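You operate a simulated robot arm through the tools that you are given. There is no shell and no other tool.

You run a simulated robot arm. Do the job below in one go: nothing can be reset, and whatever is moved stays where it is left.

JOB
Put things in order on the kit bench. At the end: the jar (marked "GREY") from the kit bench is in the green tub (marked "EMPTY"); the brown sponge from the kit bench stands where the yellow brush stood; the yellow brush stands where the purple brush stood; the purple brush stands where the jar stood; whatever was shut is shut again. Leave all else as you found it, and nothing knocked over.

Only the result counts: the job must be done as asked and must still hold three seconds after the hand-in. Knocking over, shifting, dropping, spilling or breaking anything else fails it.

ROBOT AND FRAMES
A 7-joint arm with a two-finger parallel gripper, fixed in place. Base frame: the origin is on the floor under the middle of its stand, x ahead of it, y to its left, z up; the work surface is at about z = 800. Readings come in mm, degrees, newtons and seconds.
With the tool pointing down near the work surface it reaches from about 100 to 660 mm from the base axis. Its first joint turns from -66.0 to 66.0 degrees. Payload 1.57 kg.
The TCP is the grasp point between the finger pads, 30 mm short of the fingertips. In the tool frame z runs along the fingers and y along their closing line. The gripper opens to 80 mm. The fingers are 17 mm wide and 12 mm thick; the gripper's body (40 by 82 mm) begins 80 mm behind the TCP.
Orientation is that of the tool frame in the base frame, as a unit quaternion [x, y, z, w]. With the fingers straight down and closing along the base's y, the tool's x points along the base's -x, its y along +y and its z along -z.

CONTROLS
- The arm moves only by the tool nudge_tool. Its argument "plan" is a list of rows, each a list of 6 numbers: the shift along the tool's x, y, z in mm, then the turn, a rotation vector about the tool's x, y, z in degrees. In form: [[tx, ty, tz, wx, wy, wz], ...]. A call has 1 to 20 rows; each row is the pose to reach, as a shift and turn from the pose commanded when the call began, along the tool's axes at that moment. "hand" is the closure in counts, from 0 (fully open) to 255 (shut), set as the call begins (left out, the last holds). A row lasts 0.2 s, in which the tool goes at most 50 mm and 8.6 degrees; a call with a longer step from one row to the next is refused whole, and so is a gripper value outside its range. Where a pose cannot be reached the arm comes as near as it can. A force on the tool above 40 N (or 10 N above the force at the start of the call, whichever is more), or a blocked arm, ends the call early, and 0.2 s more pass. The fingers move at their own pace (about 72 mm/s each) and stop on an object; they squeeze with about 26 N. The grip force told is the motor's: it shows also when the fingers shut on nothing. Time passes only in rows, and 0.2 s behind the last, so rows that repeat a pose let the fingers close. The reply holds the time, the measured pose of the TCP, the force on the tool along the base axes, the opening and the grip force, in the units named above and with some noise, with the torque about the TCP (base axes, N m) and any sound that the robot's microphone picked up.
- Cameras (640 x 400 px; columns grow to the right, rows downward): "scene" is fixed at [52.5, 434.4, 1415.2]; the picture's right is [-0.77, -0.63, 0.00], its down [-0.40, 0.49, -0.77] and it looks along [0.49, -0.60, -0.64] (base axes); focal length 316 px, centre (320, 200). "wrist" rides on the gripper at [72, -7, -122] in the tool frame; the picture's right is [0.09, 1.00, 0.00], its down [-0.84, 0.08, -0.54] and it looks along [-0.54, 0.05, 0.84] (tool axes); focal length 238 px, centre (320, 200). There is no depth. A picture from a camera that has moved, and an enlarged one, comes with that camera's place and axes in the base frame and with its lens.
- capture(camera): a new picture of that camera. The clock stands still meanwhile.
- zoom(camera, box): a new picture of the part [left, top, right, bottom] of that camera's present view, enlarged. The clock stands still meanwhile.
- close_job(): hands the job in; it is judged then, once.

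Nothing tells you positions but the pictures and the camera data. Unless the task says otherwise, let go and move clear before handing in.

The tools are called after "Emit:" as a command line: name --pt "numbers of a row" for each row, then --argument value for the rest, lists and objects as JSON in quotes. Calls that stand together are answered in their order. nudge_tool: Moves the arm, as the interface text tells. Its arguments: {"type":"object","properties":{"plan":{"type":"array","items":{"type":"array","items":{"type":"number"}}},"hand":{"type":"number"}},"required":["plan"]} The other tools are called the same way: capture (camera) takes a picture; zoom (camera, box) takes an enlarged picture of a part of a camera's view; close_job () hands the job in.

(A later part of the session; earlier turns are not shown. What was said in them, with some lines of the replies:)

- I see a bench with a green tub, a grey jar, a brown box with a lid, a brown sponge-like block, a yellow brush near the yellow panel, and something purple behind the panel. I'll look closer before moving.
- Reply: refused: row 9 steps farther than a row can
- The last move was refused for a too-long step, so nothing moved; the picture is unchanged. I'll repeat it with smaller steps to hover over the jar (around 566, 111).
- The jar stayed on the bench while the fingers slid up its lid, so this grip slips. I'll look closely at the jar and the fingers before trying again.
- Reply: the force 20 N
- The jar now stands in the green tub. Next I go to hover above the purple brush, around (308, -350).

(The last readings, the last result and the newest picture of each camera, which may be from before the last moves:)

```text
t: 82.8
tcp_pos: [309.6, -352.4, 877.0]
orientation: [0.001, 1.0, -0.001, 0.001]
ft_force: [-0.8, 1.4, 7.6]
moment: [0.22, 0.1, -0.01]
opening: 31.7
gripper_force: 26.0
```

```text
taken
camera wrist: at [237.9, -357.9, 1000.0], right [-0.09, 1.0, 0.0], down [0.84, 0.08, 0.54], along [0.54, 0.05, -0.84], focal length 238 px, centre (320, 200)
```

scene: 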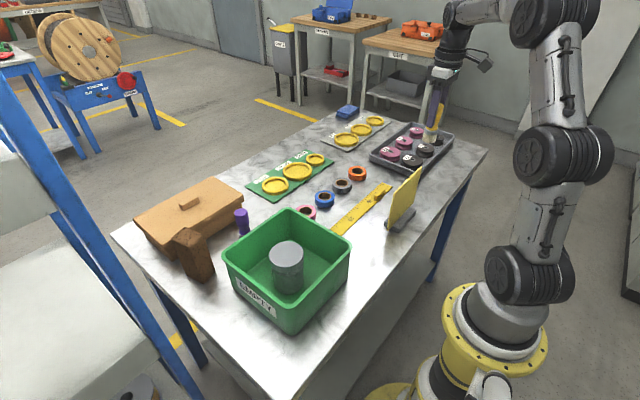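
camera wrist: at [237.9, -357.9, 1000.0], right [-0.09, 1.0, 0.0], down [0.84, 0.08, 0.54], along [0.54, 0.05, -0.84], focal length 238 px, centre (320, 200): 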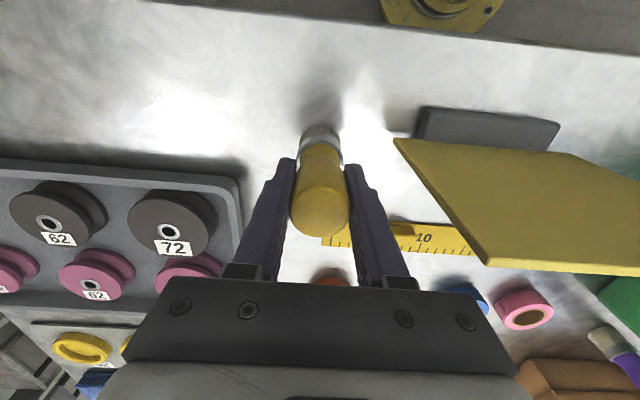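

Emit:
nudge_tool --pt "0 0 -0.5 0 0 0" --pt "0 0 -0.5 0 0 0" --hand 255

Emit:
nudge_tool --pt "0 0 0 0 0 0" --pt "0 0 0 0 0 0" --pt "0 0 0 0 0 0" --hand 70

Emit:
nudge_tool --pt "0 0 -10 0 0 0" --pt "0 0 -30 0 0 0" --pt "0 0 -60 0 0 0" --pt "0 0 -95 0 0 0" --pt "0 0 -130 0 0 0" --pt "0 0 -160 0 0 0" --pt "0 0 -172 0 0 0" --pt "0 0 -172 0 0 0" --hand 70

Emit:
capture --camera "wrist"

Emit:
zoom --camera "wrist" --box '[270, 70, 390, 170]'

Emit:
capture --camera "scene"

```text
t: 83.4
tcp_pos: [309.3, -352.4, 878.2]
orientation: [0.0, 1.0, 0.0, 0.001]
ft_force: [0.7, -0.5, 2.7]
moment: [-0.02, -0.1, 0.01]
opening: 31.7
gripper_force: 26.3
```

```text
t: 84.2
tcp_pos: [308.8, -351.1, 878.0]
orientation: [0.0, 1.0, 0.0, 0.001]
ft_force: [-0.5, -0.1, -0.1]
moment: [0.01, 0.0, 0.0]
opening: 58.2
gripper_force: 0.0
```

```text
t: 86.0
tcp_pos: [306.8, -354.1, 1047.3]
orientation: [0.0, 1.0, 0.0, -0.001]
ft_force: [-0.6, -1.4, 0.3]
moment: [-0.03, -0.02, -0.04]
opening: 57.9
gripper_force: 0.1
```

```text
taken
camera wrist: at [235.4, -359.7, 1169.3], right [-0.09, 1.0, 0.0], down [0.84, 0.08, 0.54], along [0.54, 0.05, -0.84], focal length 238 px, centre (320, 200)
```

wrist: 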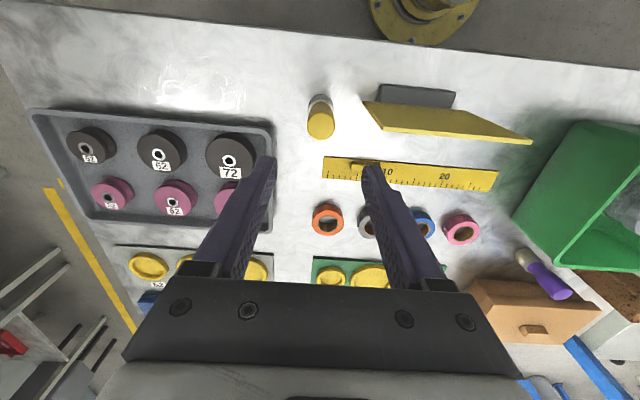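

```text
4.00 times, centred on (330, 120) of wrist
camera zoom: at [235.4, -359.7, 1169.3], right [-0.09, 1.0, 0.0], down [0.84, 0.08, 0.54], along [0.54, 0.05, -0.84], focal length 953 px, centre (280, 520)
```

zoom: 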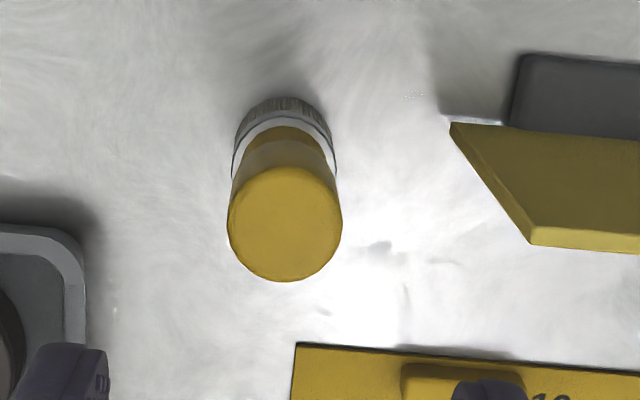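

```text
taken
```

scene: 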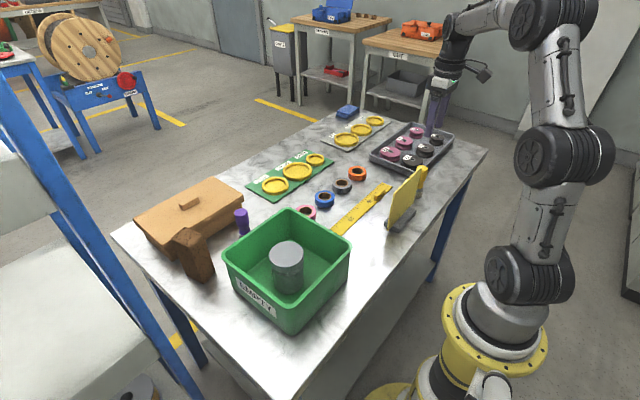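

Emit:
nudge_tool --pt "-5 12 -2 0 0 0" --pt "-18 42 -5 0 0 0" --pt "-34 80 -9 0 0 0" --pt "-50 119 -13 0 0 0" --pt "-67 158 -13 0 0 0" --pt "-84 197 -13 0 0 0" --pt "-101 238 -13 0 0 0" --pt "-118 279 -13 0 0 0" --pt "-135 320 -13 0 0 0" --pt "-152 360 -13 0 0 0" --pt "-169 400 -13 0 0 0" --pt "-186 440 -13 0 0 0" --pt "-203 480 -13 0 0 0" --pt "-219 518 -13 0 0 0" --pt "-233 552 -13 0 0 0" --pt "-244 579 -13 0 0 0" --pt "-250 594 -13 0 0 0" --pt "-252.6 598.7 -13 0 0 0" --pt "-252.6 598.7 -13 0 0 0" --hand 0

Emit:
capture --camera "wrist"

Emit:
capture --camera "scene"

```text
t: 90.0
tcp_pos: [557.7, 245.1, 1062.6]
orientation: [0.0, 1.0, 0.0, 0.0]
ft_force: [0.6, 0.5, 0.1]
moment: [0.01, 0.03, -0.03]
opening: 80.2
gripper_force: 0.2
```

```text
taken
camera wrist: at [486.3, 238.5, 1184.4], right [-0.09, 1.0, 0.0], down [0.84, 0.08, 0.54], along [0.54, 0.05, -0.84], focal length 238 px, centre (320, 200)
```

wrist: 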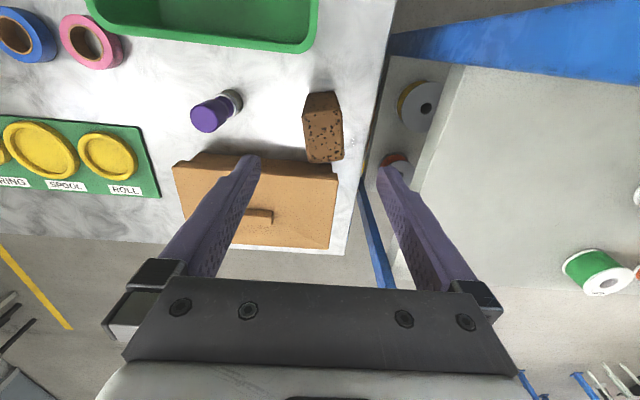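

```text
taken
```

scene: 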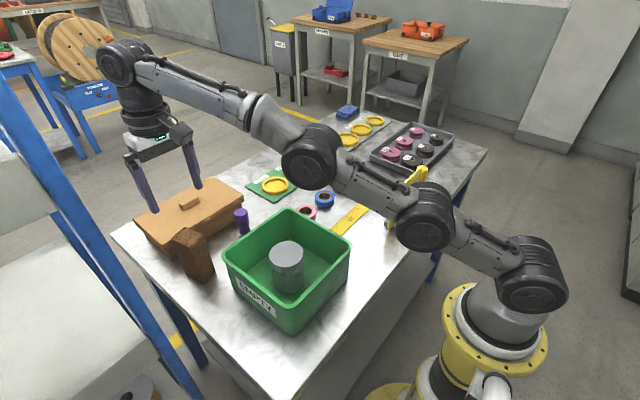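

Emit:
zoom --camera "wrist" --box '[270, 75, 390, 175]'

Emit:
zoom --camera "scene" --box '[110, 160, 290, 290]'

```text
4.00 times, centred on (330, 125) of wrist
camera zoom: at [486.3, 238.5, 1184.4], right [-0.09, 1.0, 0.0], down [0.84, 0.08, 0.54], along [0.54, 0.05, -0.84], focal length 953 px, centre (280, 500)
```

zoom: 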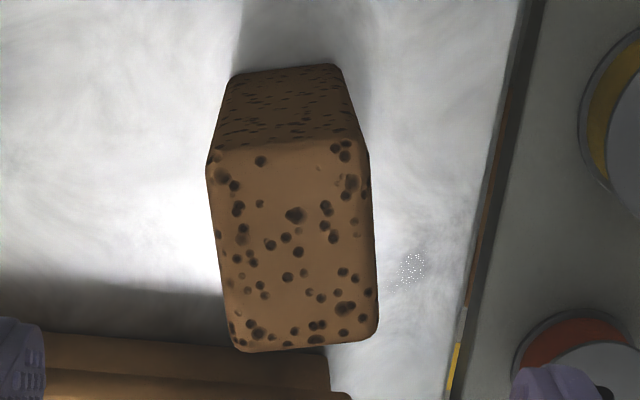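

```text
3.08 times, centred on (200, 225) of scene
camera zoom: at [52.5, 434.4, 1415.2], right [-0.77, -0.63, 0.0], down [-0.4, 0.49, -0.77], along [0.49, -0.6, -0.64], focal length 973 px, centre (689, 123)
```

zoom: 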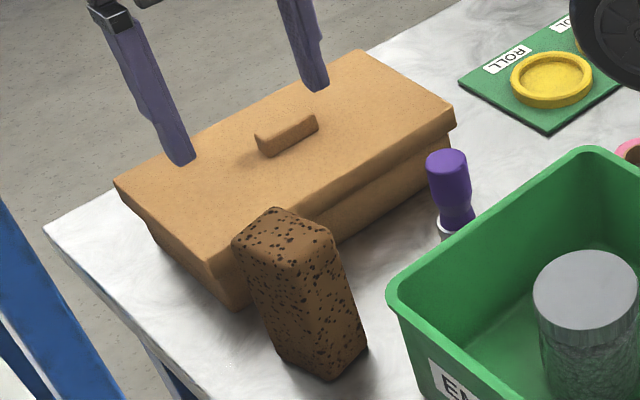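

Emit:
nudge_tool --pt "-4 2 20 0 0 -4" --pt "-8 4 40 0 0 -8" --pt "-10 4.5 60 0 0 -11.2" --pt "-10 4.5 60 0 0 -11.2" --pt "-10 4.5 60 0 0 -11.2" --hand 0

Emit:
capture --camera "wrist"

Emit:
zoom --camera "scene" --box '[110, 120, 290, 290]'

```text
t: 91.2
tcp_pos: [572.3, 252.4, 1003.4]
orientation: [-0.097, 0.995, 0.001, 0.0]
ft_force: [-0.1, 1.6, 0.0]
moment: [0.01, 0.0, 0.02]
opening: 79.8
gripper_force: 0.0
```

```text
taken
camera wrist: at [502.9, 231.5, 1125.6], right [-0.28, 0.96, 0.0], down [0.81, 0.24, 0.54], along [0.52, 0.15, -0.84], focal length 238 px, centre (320, 200)
```

wrist: 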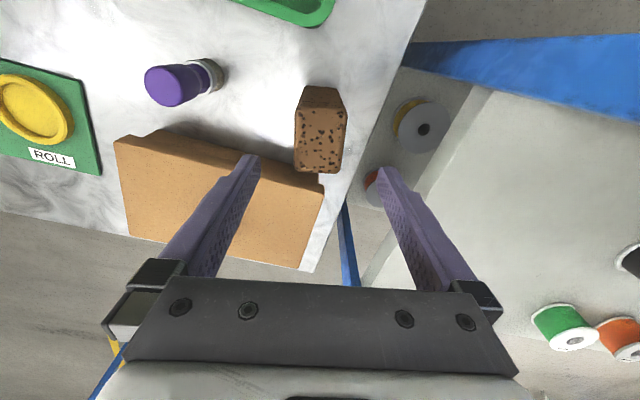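

```text
2.35 times, centred on (200, 205) of scene
camera zoom: at [52.5, 434.4, 1415.2], right [-0.77, -0.63, 0.0], down [-0.4, 0.49, -0.77], along [0.49, -0.6, -0.64], focal length 744 px, centre (602, 188)
```

zoom: 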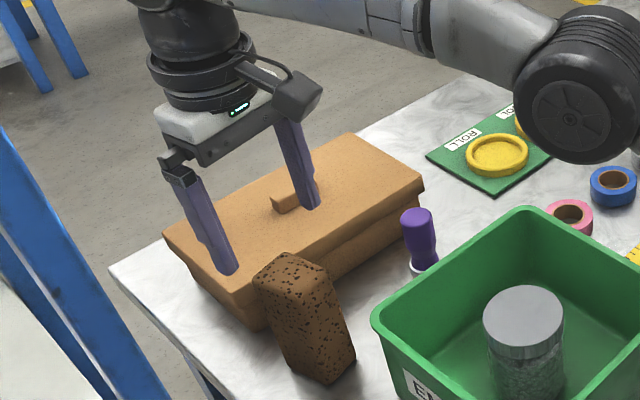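

Emit:
capture --camera "scene"

Emit:
zoom --camera "wrist" --box '[250, 60, 400, 190]'

```text
taken
```

scene: 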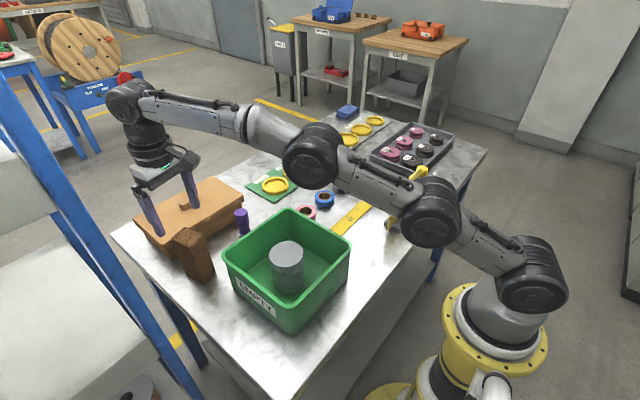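

```text
3.08 times, centred on (325, 125) of wrist
camera zoom: at [502.9, 231.5, 1125.6], right [-0.28, 0.96, 0.0], down [0.81, 0.24, 0.54], along [0.52, 0.15, -0.84], focal length 733 px, centre (305, 431)
```

zoom: 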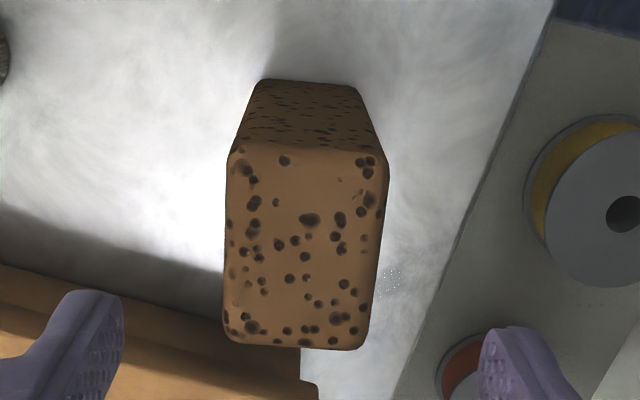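

Emit:
nudge_tool --pt "3 -2 15 0 0 0" --pt "3 -2 30 0 0 0" --pt "3 -2 42 0 0 0" --pt "3 -2 42 0 0 0" --hand 0

Emit:
capture --camera "wrist"

Emit:
zoom --camera "scene" --box '[110, 140, 290, 290]'

```text
t: 92.2
tcp_pos: [567.5, 248.4, 961.9]
orientation: [-0.098, 0.995, -0.001, 0.0]
ft_force: [-0.6, 0.1, -0.9]
moment: [0.01, -0.01, -0.03]
opening: 80.1
gripper_force: 0.1
```

```text
taken
camera wrist: at [498.9, 229.0, 1083.9], right [-0.28, 0.96, 0.0], down [0.81, 0.24, 0.54], along [0.52, 0.15, -0.84], focal length 238 px, centre (320, 200)
```

wrist: 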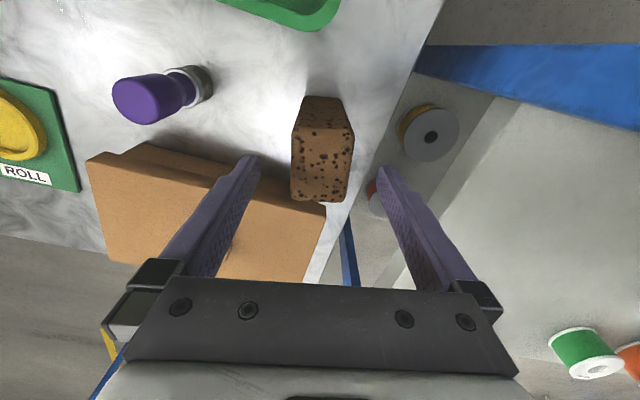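

```text
2.67 times, centred on (200, 215) of scene
camera zoom: at [52.5, 434.4, 1415.2], right [-0.77, -0.63, 0.0], down [-0.4, 0.49, -0.77], along [0.49, -0.6, -0.64], focal length 843 px, centre (640, 160)
```

zoom: 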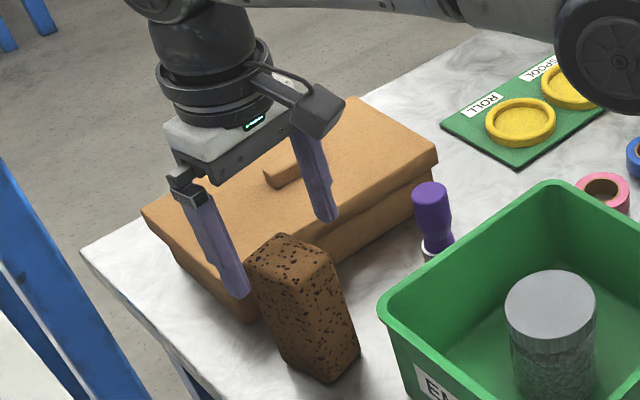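

Emit:
nudge_tool --pt "2 0.8 15 0 0 0" --pt "2 0.8 30 0 0 0" --pt "2 0.8 45 0 0 0" --pt "2 0.8 45 0 0 0" --hand 0

Emit:
capture --camera "wrist"

Emit:
zoom --camera "scene" --box '[110, 140, 290, 290]'

```text
t: 93.2
tcp_pos: [565.7, 248.4, 915.3]
orientation: [-0.097, 0.995, 0.0, 0.0]
ft_force: [0.5, -0.2, 0.0]
moment: [0.01, 0.0, 0.01]
opening: 79.8
gripper_force: 0.1
```

```text
taken
camera wrist: at [497.3, 228.6, 1037.2], right [-0.28, 0.96, 0.0], down [0.81, 0.24, 0.54], along [0.52, 0.15, -0.84], focal length 238 px, centre (320, 200)
```

wrist: 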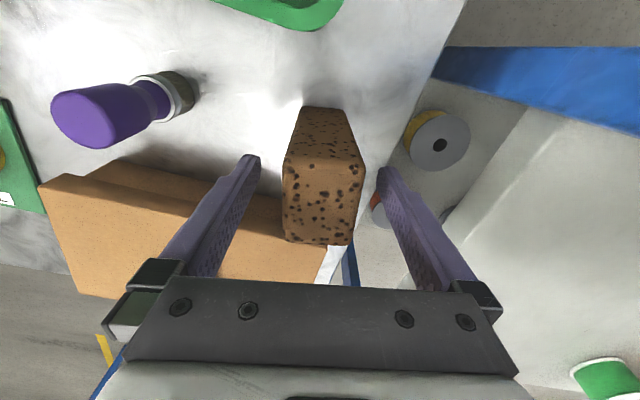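

```text
2.67 times, centred on (200, 215) of scene
camera zoom: at [52.5, 434.4, 1415.2], right [-0.77, -0.63, 0.0], down [-0.4, 0.49, -0.77], along [0.49, -0.6, -0.64], focal length 843 px, centre (640, 160)
```

zoom: 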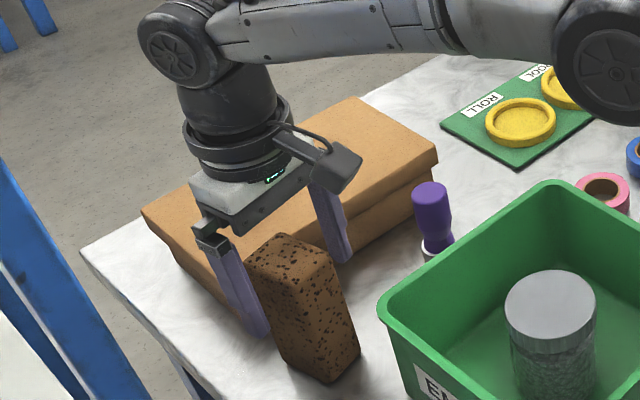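

Emit:
nudge_tool --pt "1 0 10 0 0 0" --pt "1 0 20 0 0 0" --pt "1 0 28 0 0 0" --pt "1 0 28 0 0 0" --hand 0

Emit:
capture --camera "wrist"

Emit:
nudge_tool --pt "0 0 0 0 0 0" --pt "0 0 0 0 0 0" --pt "0 0 0 0 0 0" --pt "0 0 0 0 0 0" --pt "0 0 0 0 0 0" --hand 255

Emit:
capture --camera "wrist"

Emit:
zoom --camera "scene" --box '[110, 140, 290, 290]'

```text
t: 94.2
tcp_pos: [566.9, 249.6, 886.8]
orientation: [-0.098, 0.995, 0.0, 0.0]
ft_force: [-0.5, 0.7, 0.0]
moment: [0.0, 0.03, 0.02]
opening: 80.1
gripper_force: 0.1
```

```text
taken
camera wrist: at [498.1, 229.5, 1008.4], right [-0.28, 0.96, 0.0], down [0.81, 0.24, 0.54], along [0.52, 0.15, -0.84], focal length 238 px, centre (320, 200)
```

wrist: 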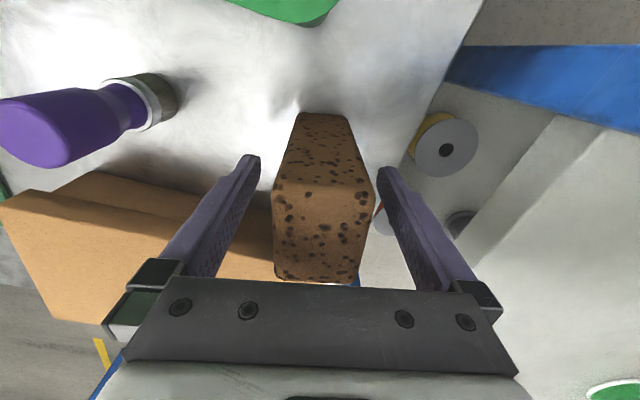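

```text
t: 95.4
tcp_pos: [565.9, 248.9, 886.5]
orientation: [-0.097, 0.995, 0.0, 0.0]
ft_force: [-0.7, 0.0, 1.1]
moment: [0.03, 0.02, 0.01]
opening: 43.4
gripper_force: 26.1
```

```text
taken
camera wrist: at [498.1, 229.4, 1008.6], right [-0.28, 0.96, 0.0], down [0.81, 0.24, 0.54], along [0.52, 0.15, -0.84], focal length 238 px, centre (320, 200)
```

wrist: 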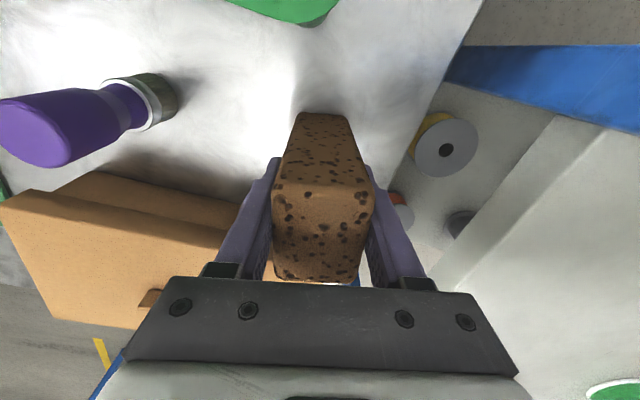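

```text
2.67 times, centred on (200, 215) of scene
camera zoom: at [52.5, 434.4, 1415.2], right [-0.77, -0.63, 0.0], down [-0.4, 0.49, -0.77], along [0.49, -0.6, -0.64], focal length 843 px, centre (640, 160)
```

zoom: 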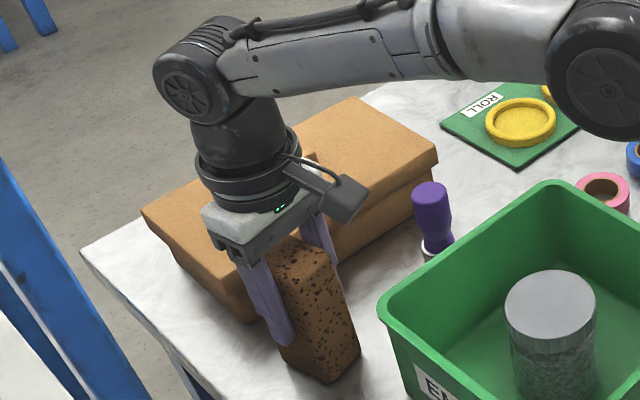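

Emit:
nudge_tool --pt "0 0 -1 0 0 0" --pt "0 0 -3 0 0 0" --pt "0 0 -5 0 0 0" --pt "0 0 -8 0 0 0" --pt "0 0 -10 0 0 0" --hand 255

Emit:
capture --camera "wrist"

Emit:
zoom --camera "scene" --box '[110, 140, 290, 290]'

```text
t: 96.6
tcp_pos: [564.5, 248.9, 898.3]
orientation: [-0.098, 0.995, 0.0, 0.0]
ft_force: [-0.7, -0.4, -0.8]
moment: [-0.01, -0.01, 0.0]
opening: 43.4
gripper_force: 25.5
```

```text
taken
camera wrist: at [495.9, 229.0, 1020.6], right [-0.28, 0.96, 0.0], down [0.81, 0.24, 0.54], along [0.52, 0.15, -0.84], focal length 238 px, centre (320, 200)
```

wrist: 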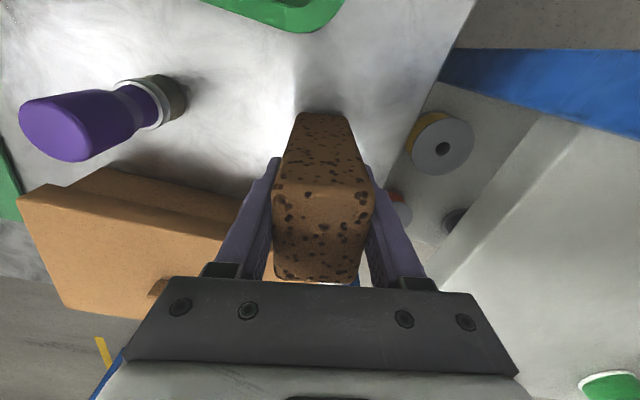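

```text
2.67 times, centred on (200, 215) of scene
camera zoom: at [52.5, 434.4, 1415.2], right [-0.77, -0.63, 0.0], down [-0.4, 0.49, -0.77], along [0.49, -0.6, -0.64], focal length 843 px, centre (640, 160)
```

zoom: 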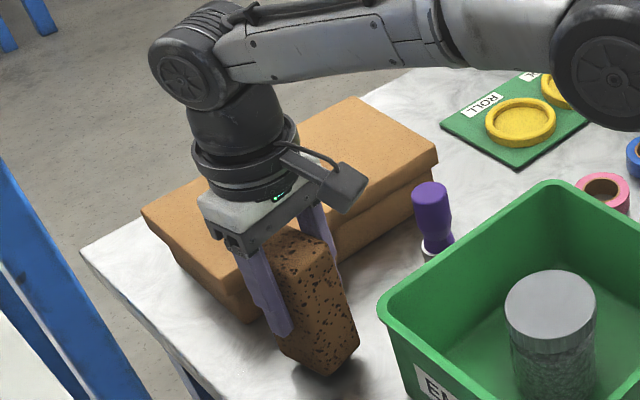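

Emit:
nudge_tool --pt "0 0 -3 0 0 0" --pt "0 0 -8 0 0 0" --pt "0 0 -15 0 0 0" --pt "0 0 -24 0 0 0" --pt "0 0 -34 0 0 0" --pt "0 0 -44 0 0 0" --pt "0 0 -54 0 0 0" --pt "0 0 -64 0 0 0" --pt "0 0 -74 0 0 0" --pt "0 0 -84 0 0 0" --pt "0 0 -94 0 0 0" --pt "0 0 -104 0 0 0" --pt "0 0 -114 0 0 0" --pt "0 0 -124 0 0 0" --pt "0 0 -134 0 0 0" --pt "0 0 -144 0 0 0" --pt "0 0 -153 0 0 0" --pt "0 0 -160 0 0 0" --pt "0 0 -165 0 0 0" --pt "0 0 -168 0 0 0" --hand 255

Emit:
capture --camera "wrist"

Emit:
capture --camera "scene"

```text
t: 100.8
tcp_pos: [556.4, 247.0, 1059.6]
orientation: [-0.098, 0.995, 0.001, -0.001]
ft_force: [0.0, -0.2, -0.7]
moment: [-0.01, -0.02, 0.0]
opening: 43.4
gripper_force: 25.9
out of reach, approached as far as the arm can: row 17, 18, 19, 20
```

```text
taken
camera wrist: at [488.7, 227.7, 1181.4], right [-0.28, 0.96, 0.0], down [0.81, 0.24, 0.54], along [0.52, 0.15, -0.84], focal length 238 px, centre (320, 200)
```

wrist: 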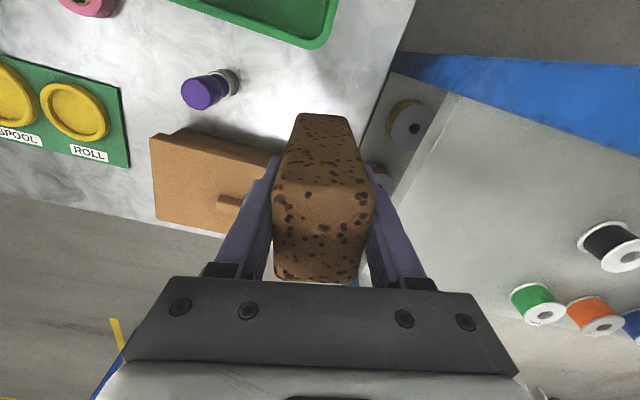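

```text
taken
```

scene: 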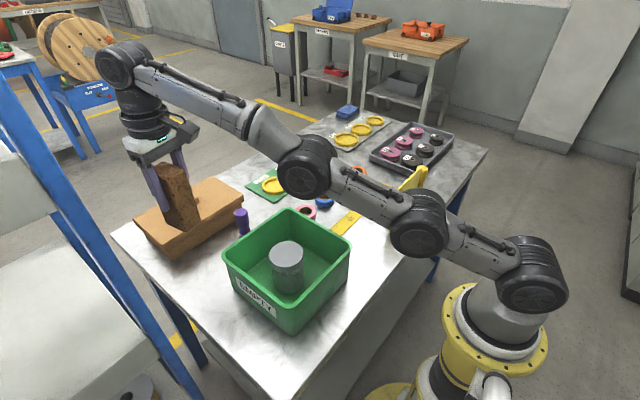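

Emit:
nudge_tool --pt "3 -2.6 0 0 0 0" --pt "12 -10.6 0 0 0 0" --pt "27 -23.8 0 0 0 0" --pt "46 -39.6 0 0 0 0" --pt "67 -58 0 0 0 0" --pt "88 -76.6 0 0 0 0" --pt "110 -95 0 0 0 0" --pt "131 -113.5 0 0 0 0" --pt "152.6 -132 0 0 0 0" --pt "174 -150.5 0 0 0 0" --pt "195 -169 0 0 0 0" --pt "217 -187 0 0 0 0" --pt "238 -206 0 0 0 0" --pt "259 -224 0 0 0 0" --pt "278 -240 0 0 0 0" --pt "293 -253 0 0 0 0" --pt "302 -261 0 0 0 0" --pt "305.2 -264 0 0 0 0" --pt "305.2 -264 0 0 0 0" --hand 255

Emit:
capture --camera "wrist"

Emit:
capture --camera "scene"

```text
t: 104.8
tcp_pos: [308.1, -73.9, 1061.4]
orientation: [-0.098, 0.995, 0.0, 0.0]
ft_force: [0.0, -0.6, -0.9]
moment: [-0.02, 0.05, -0.01]
opening: 43.2
gripper_force: 25.5
out of reach, approached as far as the arm can: row 2, 3
```

```text
taken
camera wrist: at [240.3, -92.8, 1182.9], right [-0.28, 0.96, 0.0], down [0.81, 0.24, 0.54], along [0.52, 0.15, -0.84], focal length 238 px, centre (320, 200)
```

wrist: 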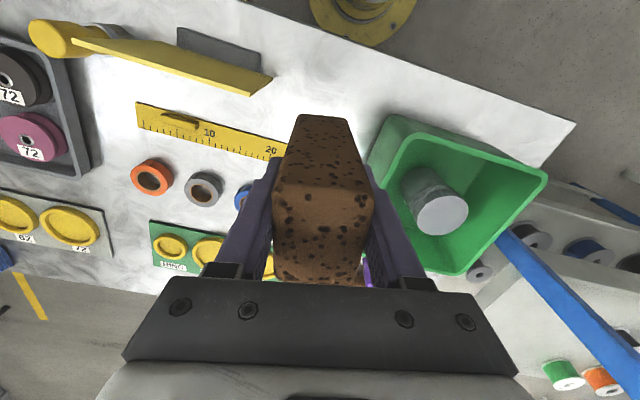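

```text
taken
```

scene: 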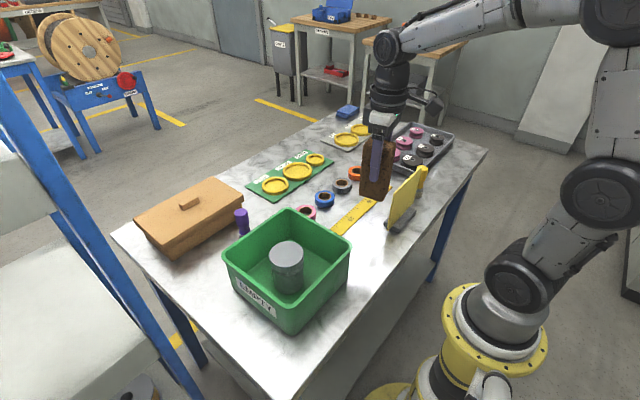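

Emit:
zoom --camera "wrist" --box '[240, 95, 400, 295]'

Emit:
zoom --camera "scene" --box '[330, 100, 450, 220]'

```text
2.00 times, centred on (320, 195) of wrist
camera zoom: at [240.3, -92.8, 1182.9], right [-0.28, 0.96, 0.0], down [0.81, 0.24, 0.54], along [0.52, 0.15, -0.84], focal length 477 px, centre (320, 210)
```

zoom: 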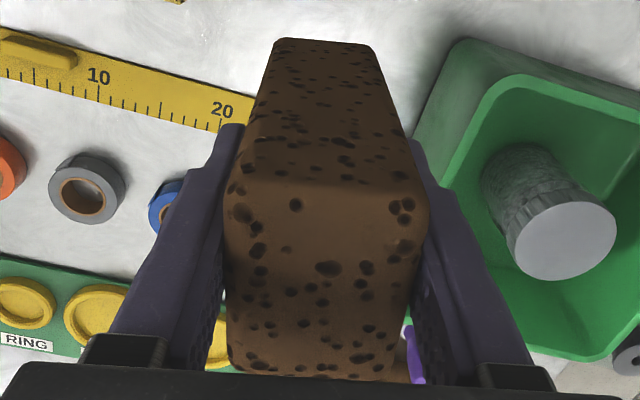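

```text
3.33 times, centred on (390, 160) of scene
camera zoom: at [52.5, 434.4, 1415.2], right [-0.77, -0.63, 0.0], down [-0.4, 0.49, -0.77], along [0.49, -0.6, -0.64], focal length 1054 px, centre (87, 333)
```

zoom: 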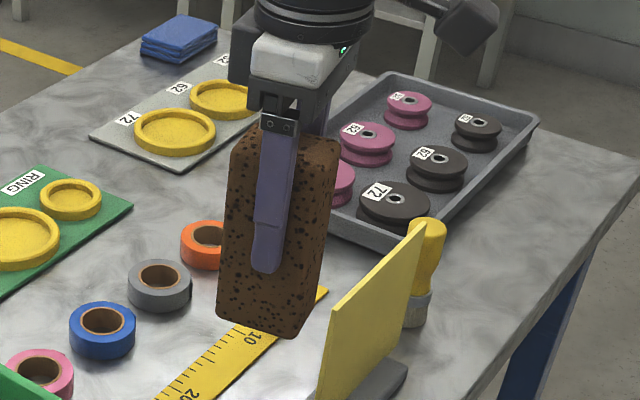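

Emit:
nudge_tool --pt "-0.3 2.5 3 0 0 0" --pt "-0.3 2.5 9 0 0 0" --pt "-0.3 2.5 18 0 0 0" --pt "-0.3 2.5 28 0 0 0" --pt "-0.3 2.5 39 0 0 0" --pt "-0.3 2.5 50 0 0 0" --pt "-0.3 2.5 61 0 0 0" --pt "-0.3 2.5 72 0 0 0" --pt "-0.3 2.5 83 0 0 0" --pt "-0.3 2.5 94 0 0 0" --pt "-0.3 2.5 105 0 0 0" --pt "-0.3 2.5 116 0 0 0" --pt "-0.3 2.5 126 0 0 0" --pt "-0.3 2.5 136 0 0 0" --pt "-0.3 2.5 145 0 0 0" --pt "-0.3 2.5 152 0 0 0" --pt "-0.3 2.5 158 0 0 0" --pt "-0.3 2.5 162 0 0 0" --pt "-0.3 2.5 165 0 0 0" --pt "-0.3 2.5 165 0 0 0" --hand 255

Emit:
capture --camera "wrist"

Emit:
zoom --camera "scene" --box '[300, 130, 460, 270]'

```text
t: 109.0
tcp_pos: [308.4, -70.1, 895.9]
orientation: [-0.097, 0.995, 0.0, 0.0]
ft_force: [0.0, 0.1, -0.9]
moment: [-0.01, -0.04, -0.01]
opening: 43.3
gripper_force: 25.9
```

```text
taken
camera wrist: at [240.3, -89.0, 1017.2], right [-0.28, 0.96, 0.0], down [0.81, 0.24, 0.54], along [0.52, 0.15, -0.84], focal length 238 px, centre (320, 200)
```

wrist: 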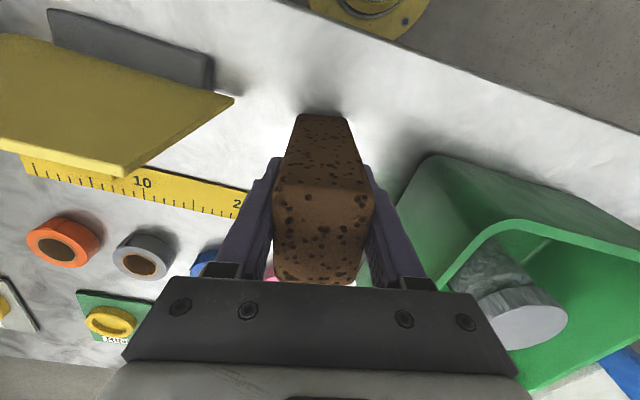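

```text
2.86 times, centred on (380, 200) of scene
camera zoom: at [52.5, 434.4, 1415.2], right [-0.77, -0.63, 0.0], down [-0.4, 0.49, -0.77], along [0.49, -0.6, -0.64], focal length 903 px, centre (149, 200)
```

zoom: 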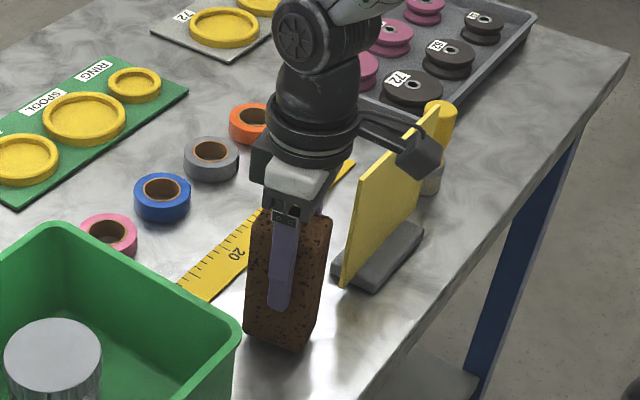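

Emit:
nudge_tool --pt "0 -1.2 2 0 0 0" --pt "0 -1.2 4 0 0 0" --pt "0 -1.2 6 0 0 0" --pt "0 -1.2 6 0 0 0" --hand 255

Emit:
nudge_tool --pt "0 0 1 0 0 0" --pt "0 0 1 0 0 0" --hand 255

Emit:
nudge_tool --pt "0 0 1 0 0 0" --pt "0 0 1 0 0 0" --hand 255

Emit:
capture --camera "wrist"

```text
t: 110.0
tcp_pos: [307.9, -71.7, 890.1]
orientation: [-0.098, 0.995, 0.0, 0.0]
ft_force: [0.5, 0.3, -0.2]
moment: [0.01, 0.01, 0.03]
opening: 43.4
gripper_force: 25.4
```

```text
t: 110.6
tcp_pos: [309.0, -70.9, 890.0]
orientation: [-0.098, 0.995, 0.0, 0.0]
ft_force: [0.0, 0.4, 0.5]
moment: [-0.03, -0.01, -0.02]
opening: 43.6
gripper_force: 25.8
```

```text
t: 111.2
tcp_pos: [308.9, -70.4, 888.4]
orientation: [-0.097, 0.995, 0.0, 0.001]
ft_force: [-0.5, 0.1, -1.4]
moment: [-0.02, 0.03, 0.01]
opening: 43.3
gripper_force: 26.2
```

```text
taken
camera wrist: at [240.2, -90.8, 1010.0], right [-0.28, 0.96, 0.0], down [0.81, 0.24, 0.54], along [0.52, 0.15, -0.84], focal length 238 px, centre (320, 200)
```

wrist: 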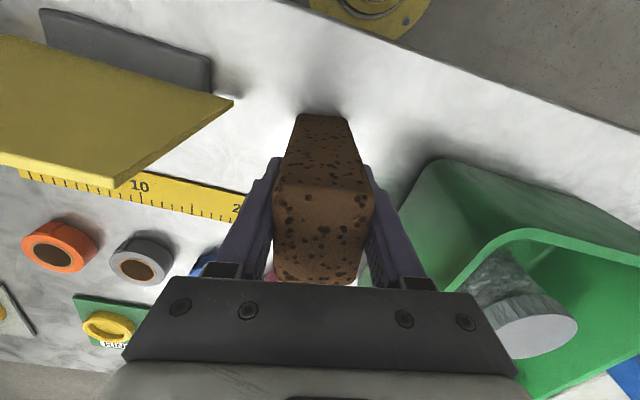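

Emit:
nudge_tool --pt "0 0 1 0 0 0" --pt "0 0 1 0 0 0" --hand 255

Emit:
nudge_tool --pt "0 0 0.7 0 0 0" --pt "0 0 0.7 0 0 0" --hand 255

```text
t: 111.8
tcp_pos: [309.7, -71.9, 886.9]
orientation: [-0.097, 0.995, 0.0, 0.0]
ft_force: [0.1, 0.2, 0.2]
moment: [0.01, 0.0, 0.02]
opening: 43.4
gripper_force: 25.9
```

```text
t: 112.4
tcp_pos: [309.6, -70.2, 888.1]
orientation: [-0.097, 0.995, 0.0, 0.0]
ft_force: [-5.1, -0.5, 8.2]
moment: [-0.04, 0.12, 0.03]
opening: 43.6
gripper_force: 25.5
```

Contact with the bench is felt, with the sponge over the yellow brush's old spot. I'll ease off slightly, open the fingers part way, and check it stands.

Emit:
nudge_tool --pt "0 0 -0.5 0 0 0" --pt "0 0 -0.5 0 0 0" --hand 255

Emit:
nudge_tool --pt "0 0 0 0 0 0" --pt "0 0 0 0 0 0" --pt "0 0 0 0 0 0" --hand 40

Emit:
capture --camera "wrist"

Emit:
zoom --camera "scene" --box '[300, 130, 460, 270]'

```text
t: 113.0
tcp_pos: [309.1, -72.0, 886.6]
orientation: [-0.097, 0.995, 0.001, 0.0]
ft_force: [0.3, -0.3, 1.2]
moment: [0.01, -0.08, 0.01]
opening: 43.6
gripper_force: 26.0
```

```text
t: 113.8
tcp_pos: [310.0, -70.7, 886.3]
orientation: [-0.097, 0.995, 0.0, 0.0]
ft_force: [-0.3, 0.3, 0.3]
moment: [-0.01, 0.01, 0.0]
opening: 67.6
gripper_force: 0.0
```

```text
taken
camera wrist: at [241.2, -90.5, 1008.9], right [-0.28, 0.96, 0.0], down [0.81, 0.24, 0.54], along [0.52, 0.15, -0.84], focal length 238 px, centre (320, 200)
```

wrist: 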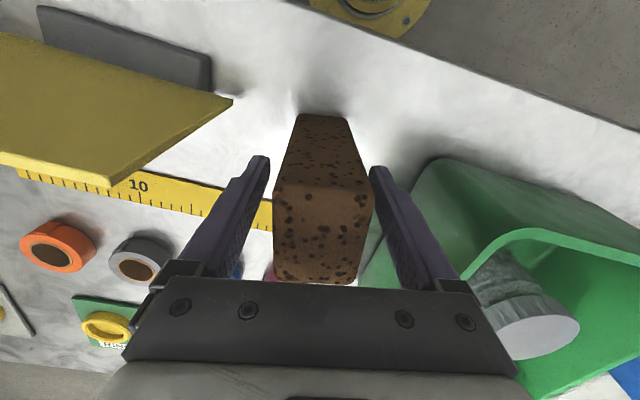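

```text
2.86 times, centred on (380, 200) of scene
camera zoom: at [52.5, 434.4, 1415.2], right [-0.77, -0.63, 0.0], down [-0.4, 0.49, -0.77], along [0.49, -0.6, -0.64], focal length 903 px, centre (149, 200)
```

zoom: 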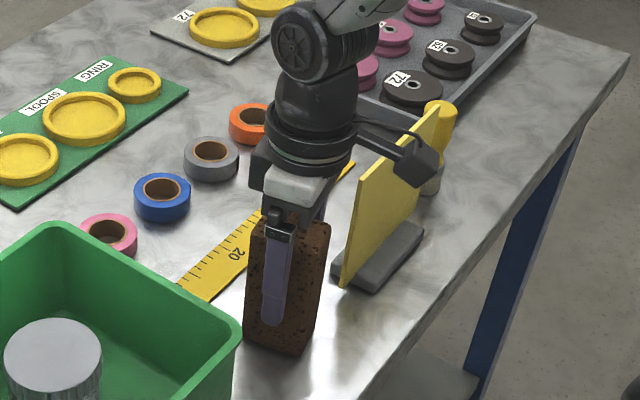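

Emit:
nudge_tool --pt "0 0 -8 0 0 0" --pt "0 0 -22 0 0 0" --pt "0 0 -45 0 0 0" --pt "0 0 -75 0 0 0" --pt "0 0 -110 0 0 0" --pt "0 0 -145 0 0 0" --pt "0 0 -175 0 0 0" --pt "0 0 -195 0 0 0" --pt "0 0 -195 0 0 0" --hand 40

Emit:
capture --camera "wrist"

Emit:
capture --camera "scene"

```text
t: 115.8
tcp_pos: [307.4, -72.8, 1083.9]
orientation: [-0.098, 0.995, 0.0, 0.0]
ft_force: [0.0, 0.2, -0.2]
moment: [0.01, -0.05, 0.02]
opening: 67.6
gripper_force: 0.1
```

```text
taken
camera wrist: at [239.2, -92.1, 1205.7], right [-0.28, 0.96, 0.0], down [0.81, 0.24, 0.54], along [0.52, 0.15, -0.84], focal length 238 px, centre (320, 200)
```

wrist: 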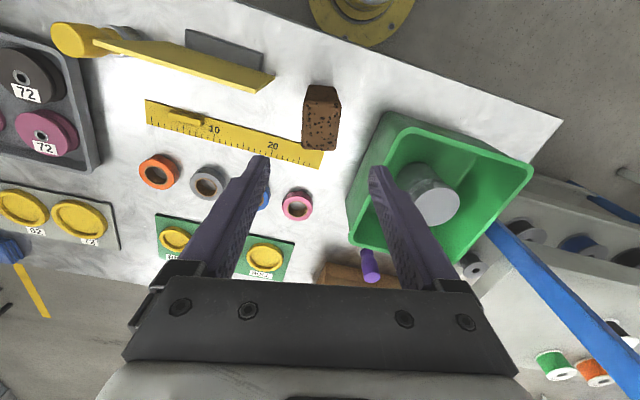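

```text
taken
```

scene: 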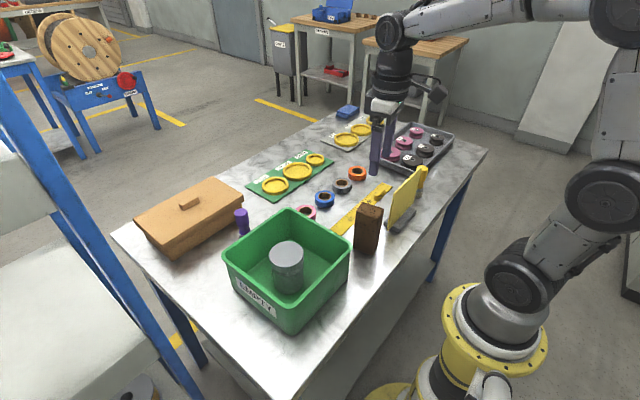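

Emit:
zoom --camera "scene" --box '[320, 140, 480, 270]'

Emit:
zoom --camera "scene" --box '[110, 160, 290, 290]'

Emit:
zoom --camera "scene" --box '[210, 180, 370, 340]'

```text
3.08 times, centred on (400, 205) of scene
camera zoom: at [52.5, 434.4, 1415.2], right [-0.77, -0.63, 0.0], down [-0.4, 0.49, -0.77], along [0.49, -0.6, -0.64], focal length 973 px, centre (74, 185)
```

zoom: 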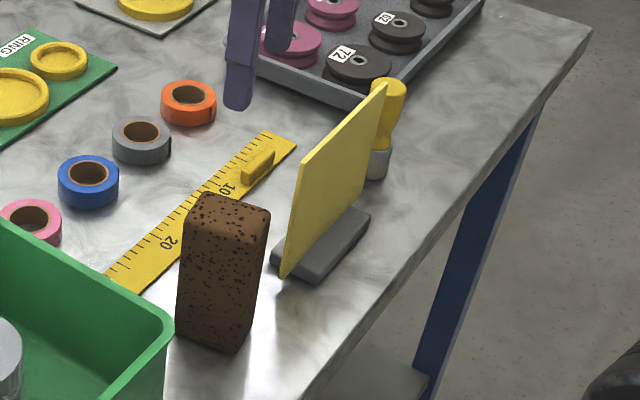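

```text
3.08 times, centred on (200, 225) of scene
camera zoom: at [52.5, 434.4, 1415.2], right [-0.77, -0.63, 0.0], down [-0.4, 0.49, -0.77], along [0.49, -0.6, -0.64], focal length 973 px, centre (689, 123)
```

zoom: 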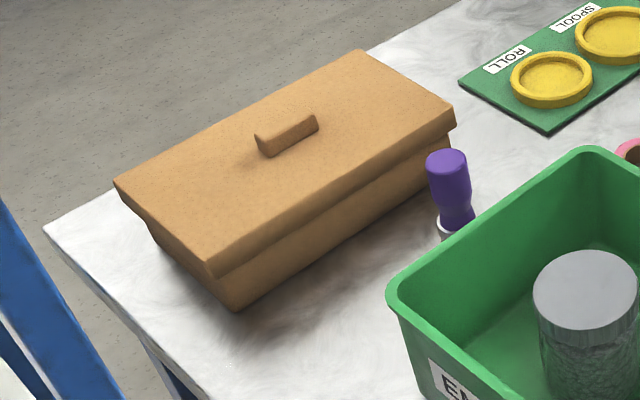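

```text
2.50 times, centred on (290, 260) of scene
camera zoom: at [52.5, 434.4, 1415.2], right [-0.77, -0.63, 0.0], down [-0.4, 0.49, -0.77], along [0.49, -0.6, -0.64], focal length 790 px, centre (395, 50)
```

zoom: 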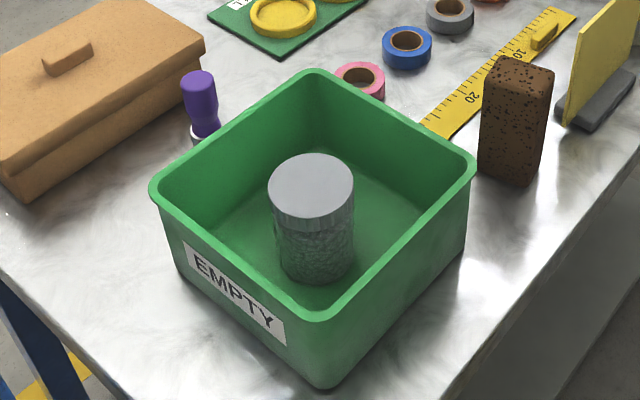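

Everything looks right: the jar is standing in the green tub and the purple brush is where the jar was. The yellow brush is where the purple brush was, and the sponge is where the yellow brush was. The box is still shut, nothing else has visibly shifted, and the arm is clear, so I'm handing in.

Emit:
close_job

```text
The job is handed in.
```

I finished the job and handed it in. No verdict on it came back.

- **Jar:** it stands upright in the green "EMPTY" tub. My first grip slipped off its lid and nudged the jar a few millimetres on the bench. A second, slower lift held.
- **Purple brush:** it stands where the jar stood, judging by the jar's position before I touched it, to within about 1 mm.
- **Yellow brush:** it stands where the purple brush stood, about 1–2 mm off.
- **Brown sponge:** it stands upright where the yellow brush stood, turned the same way it was before.

The wooden box stayed shut throughout. In the last pictures nothing else had visibly moved or fallen, and the arm was clear with its fingers open.
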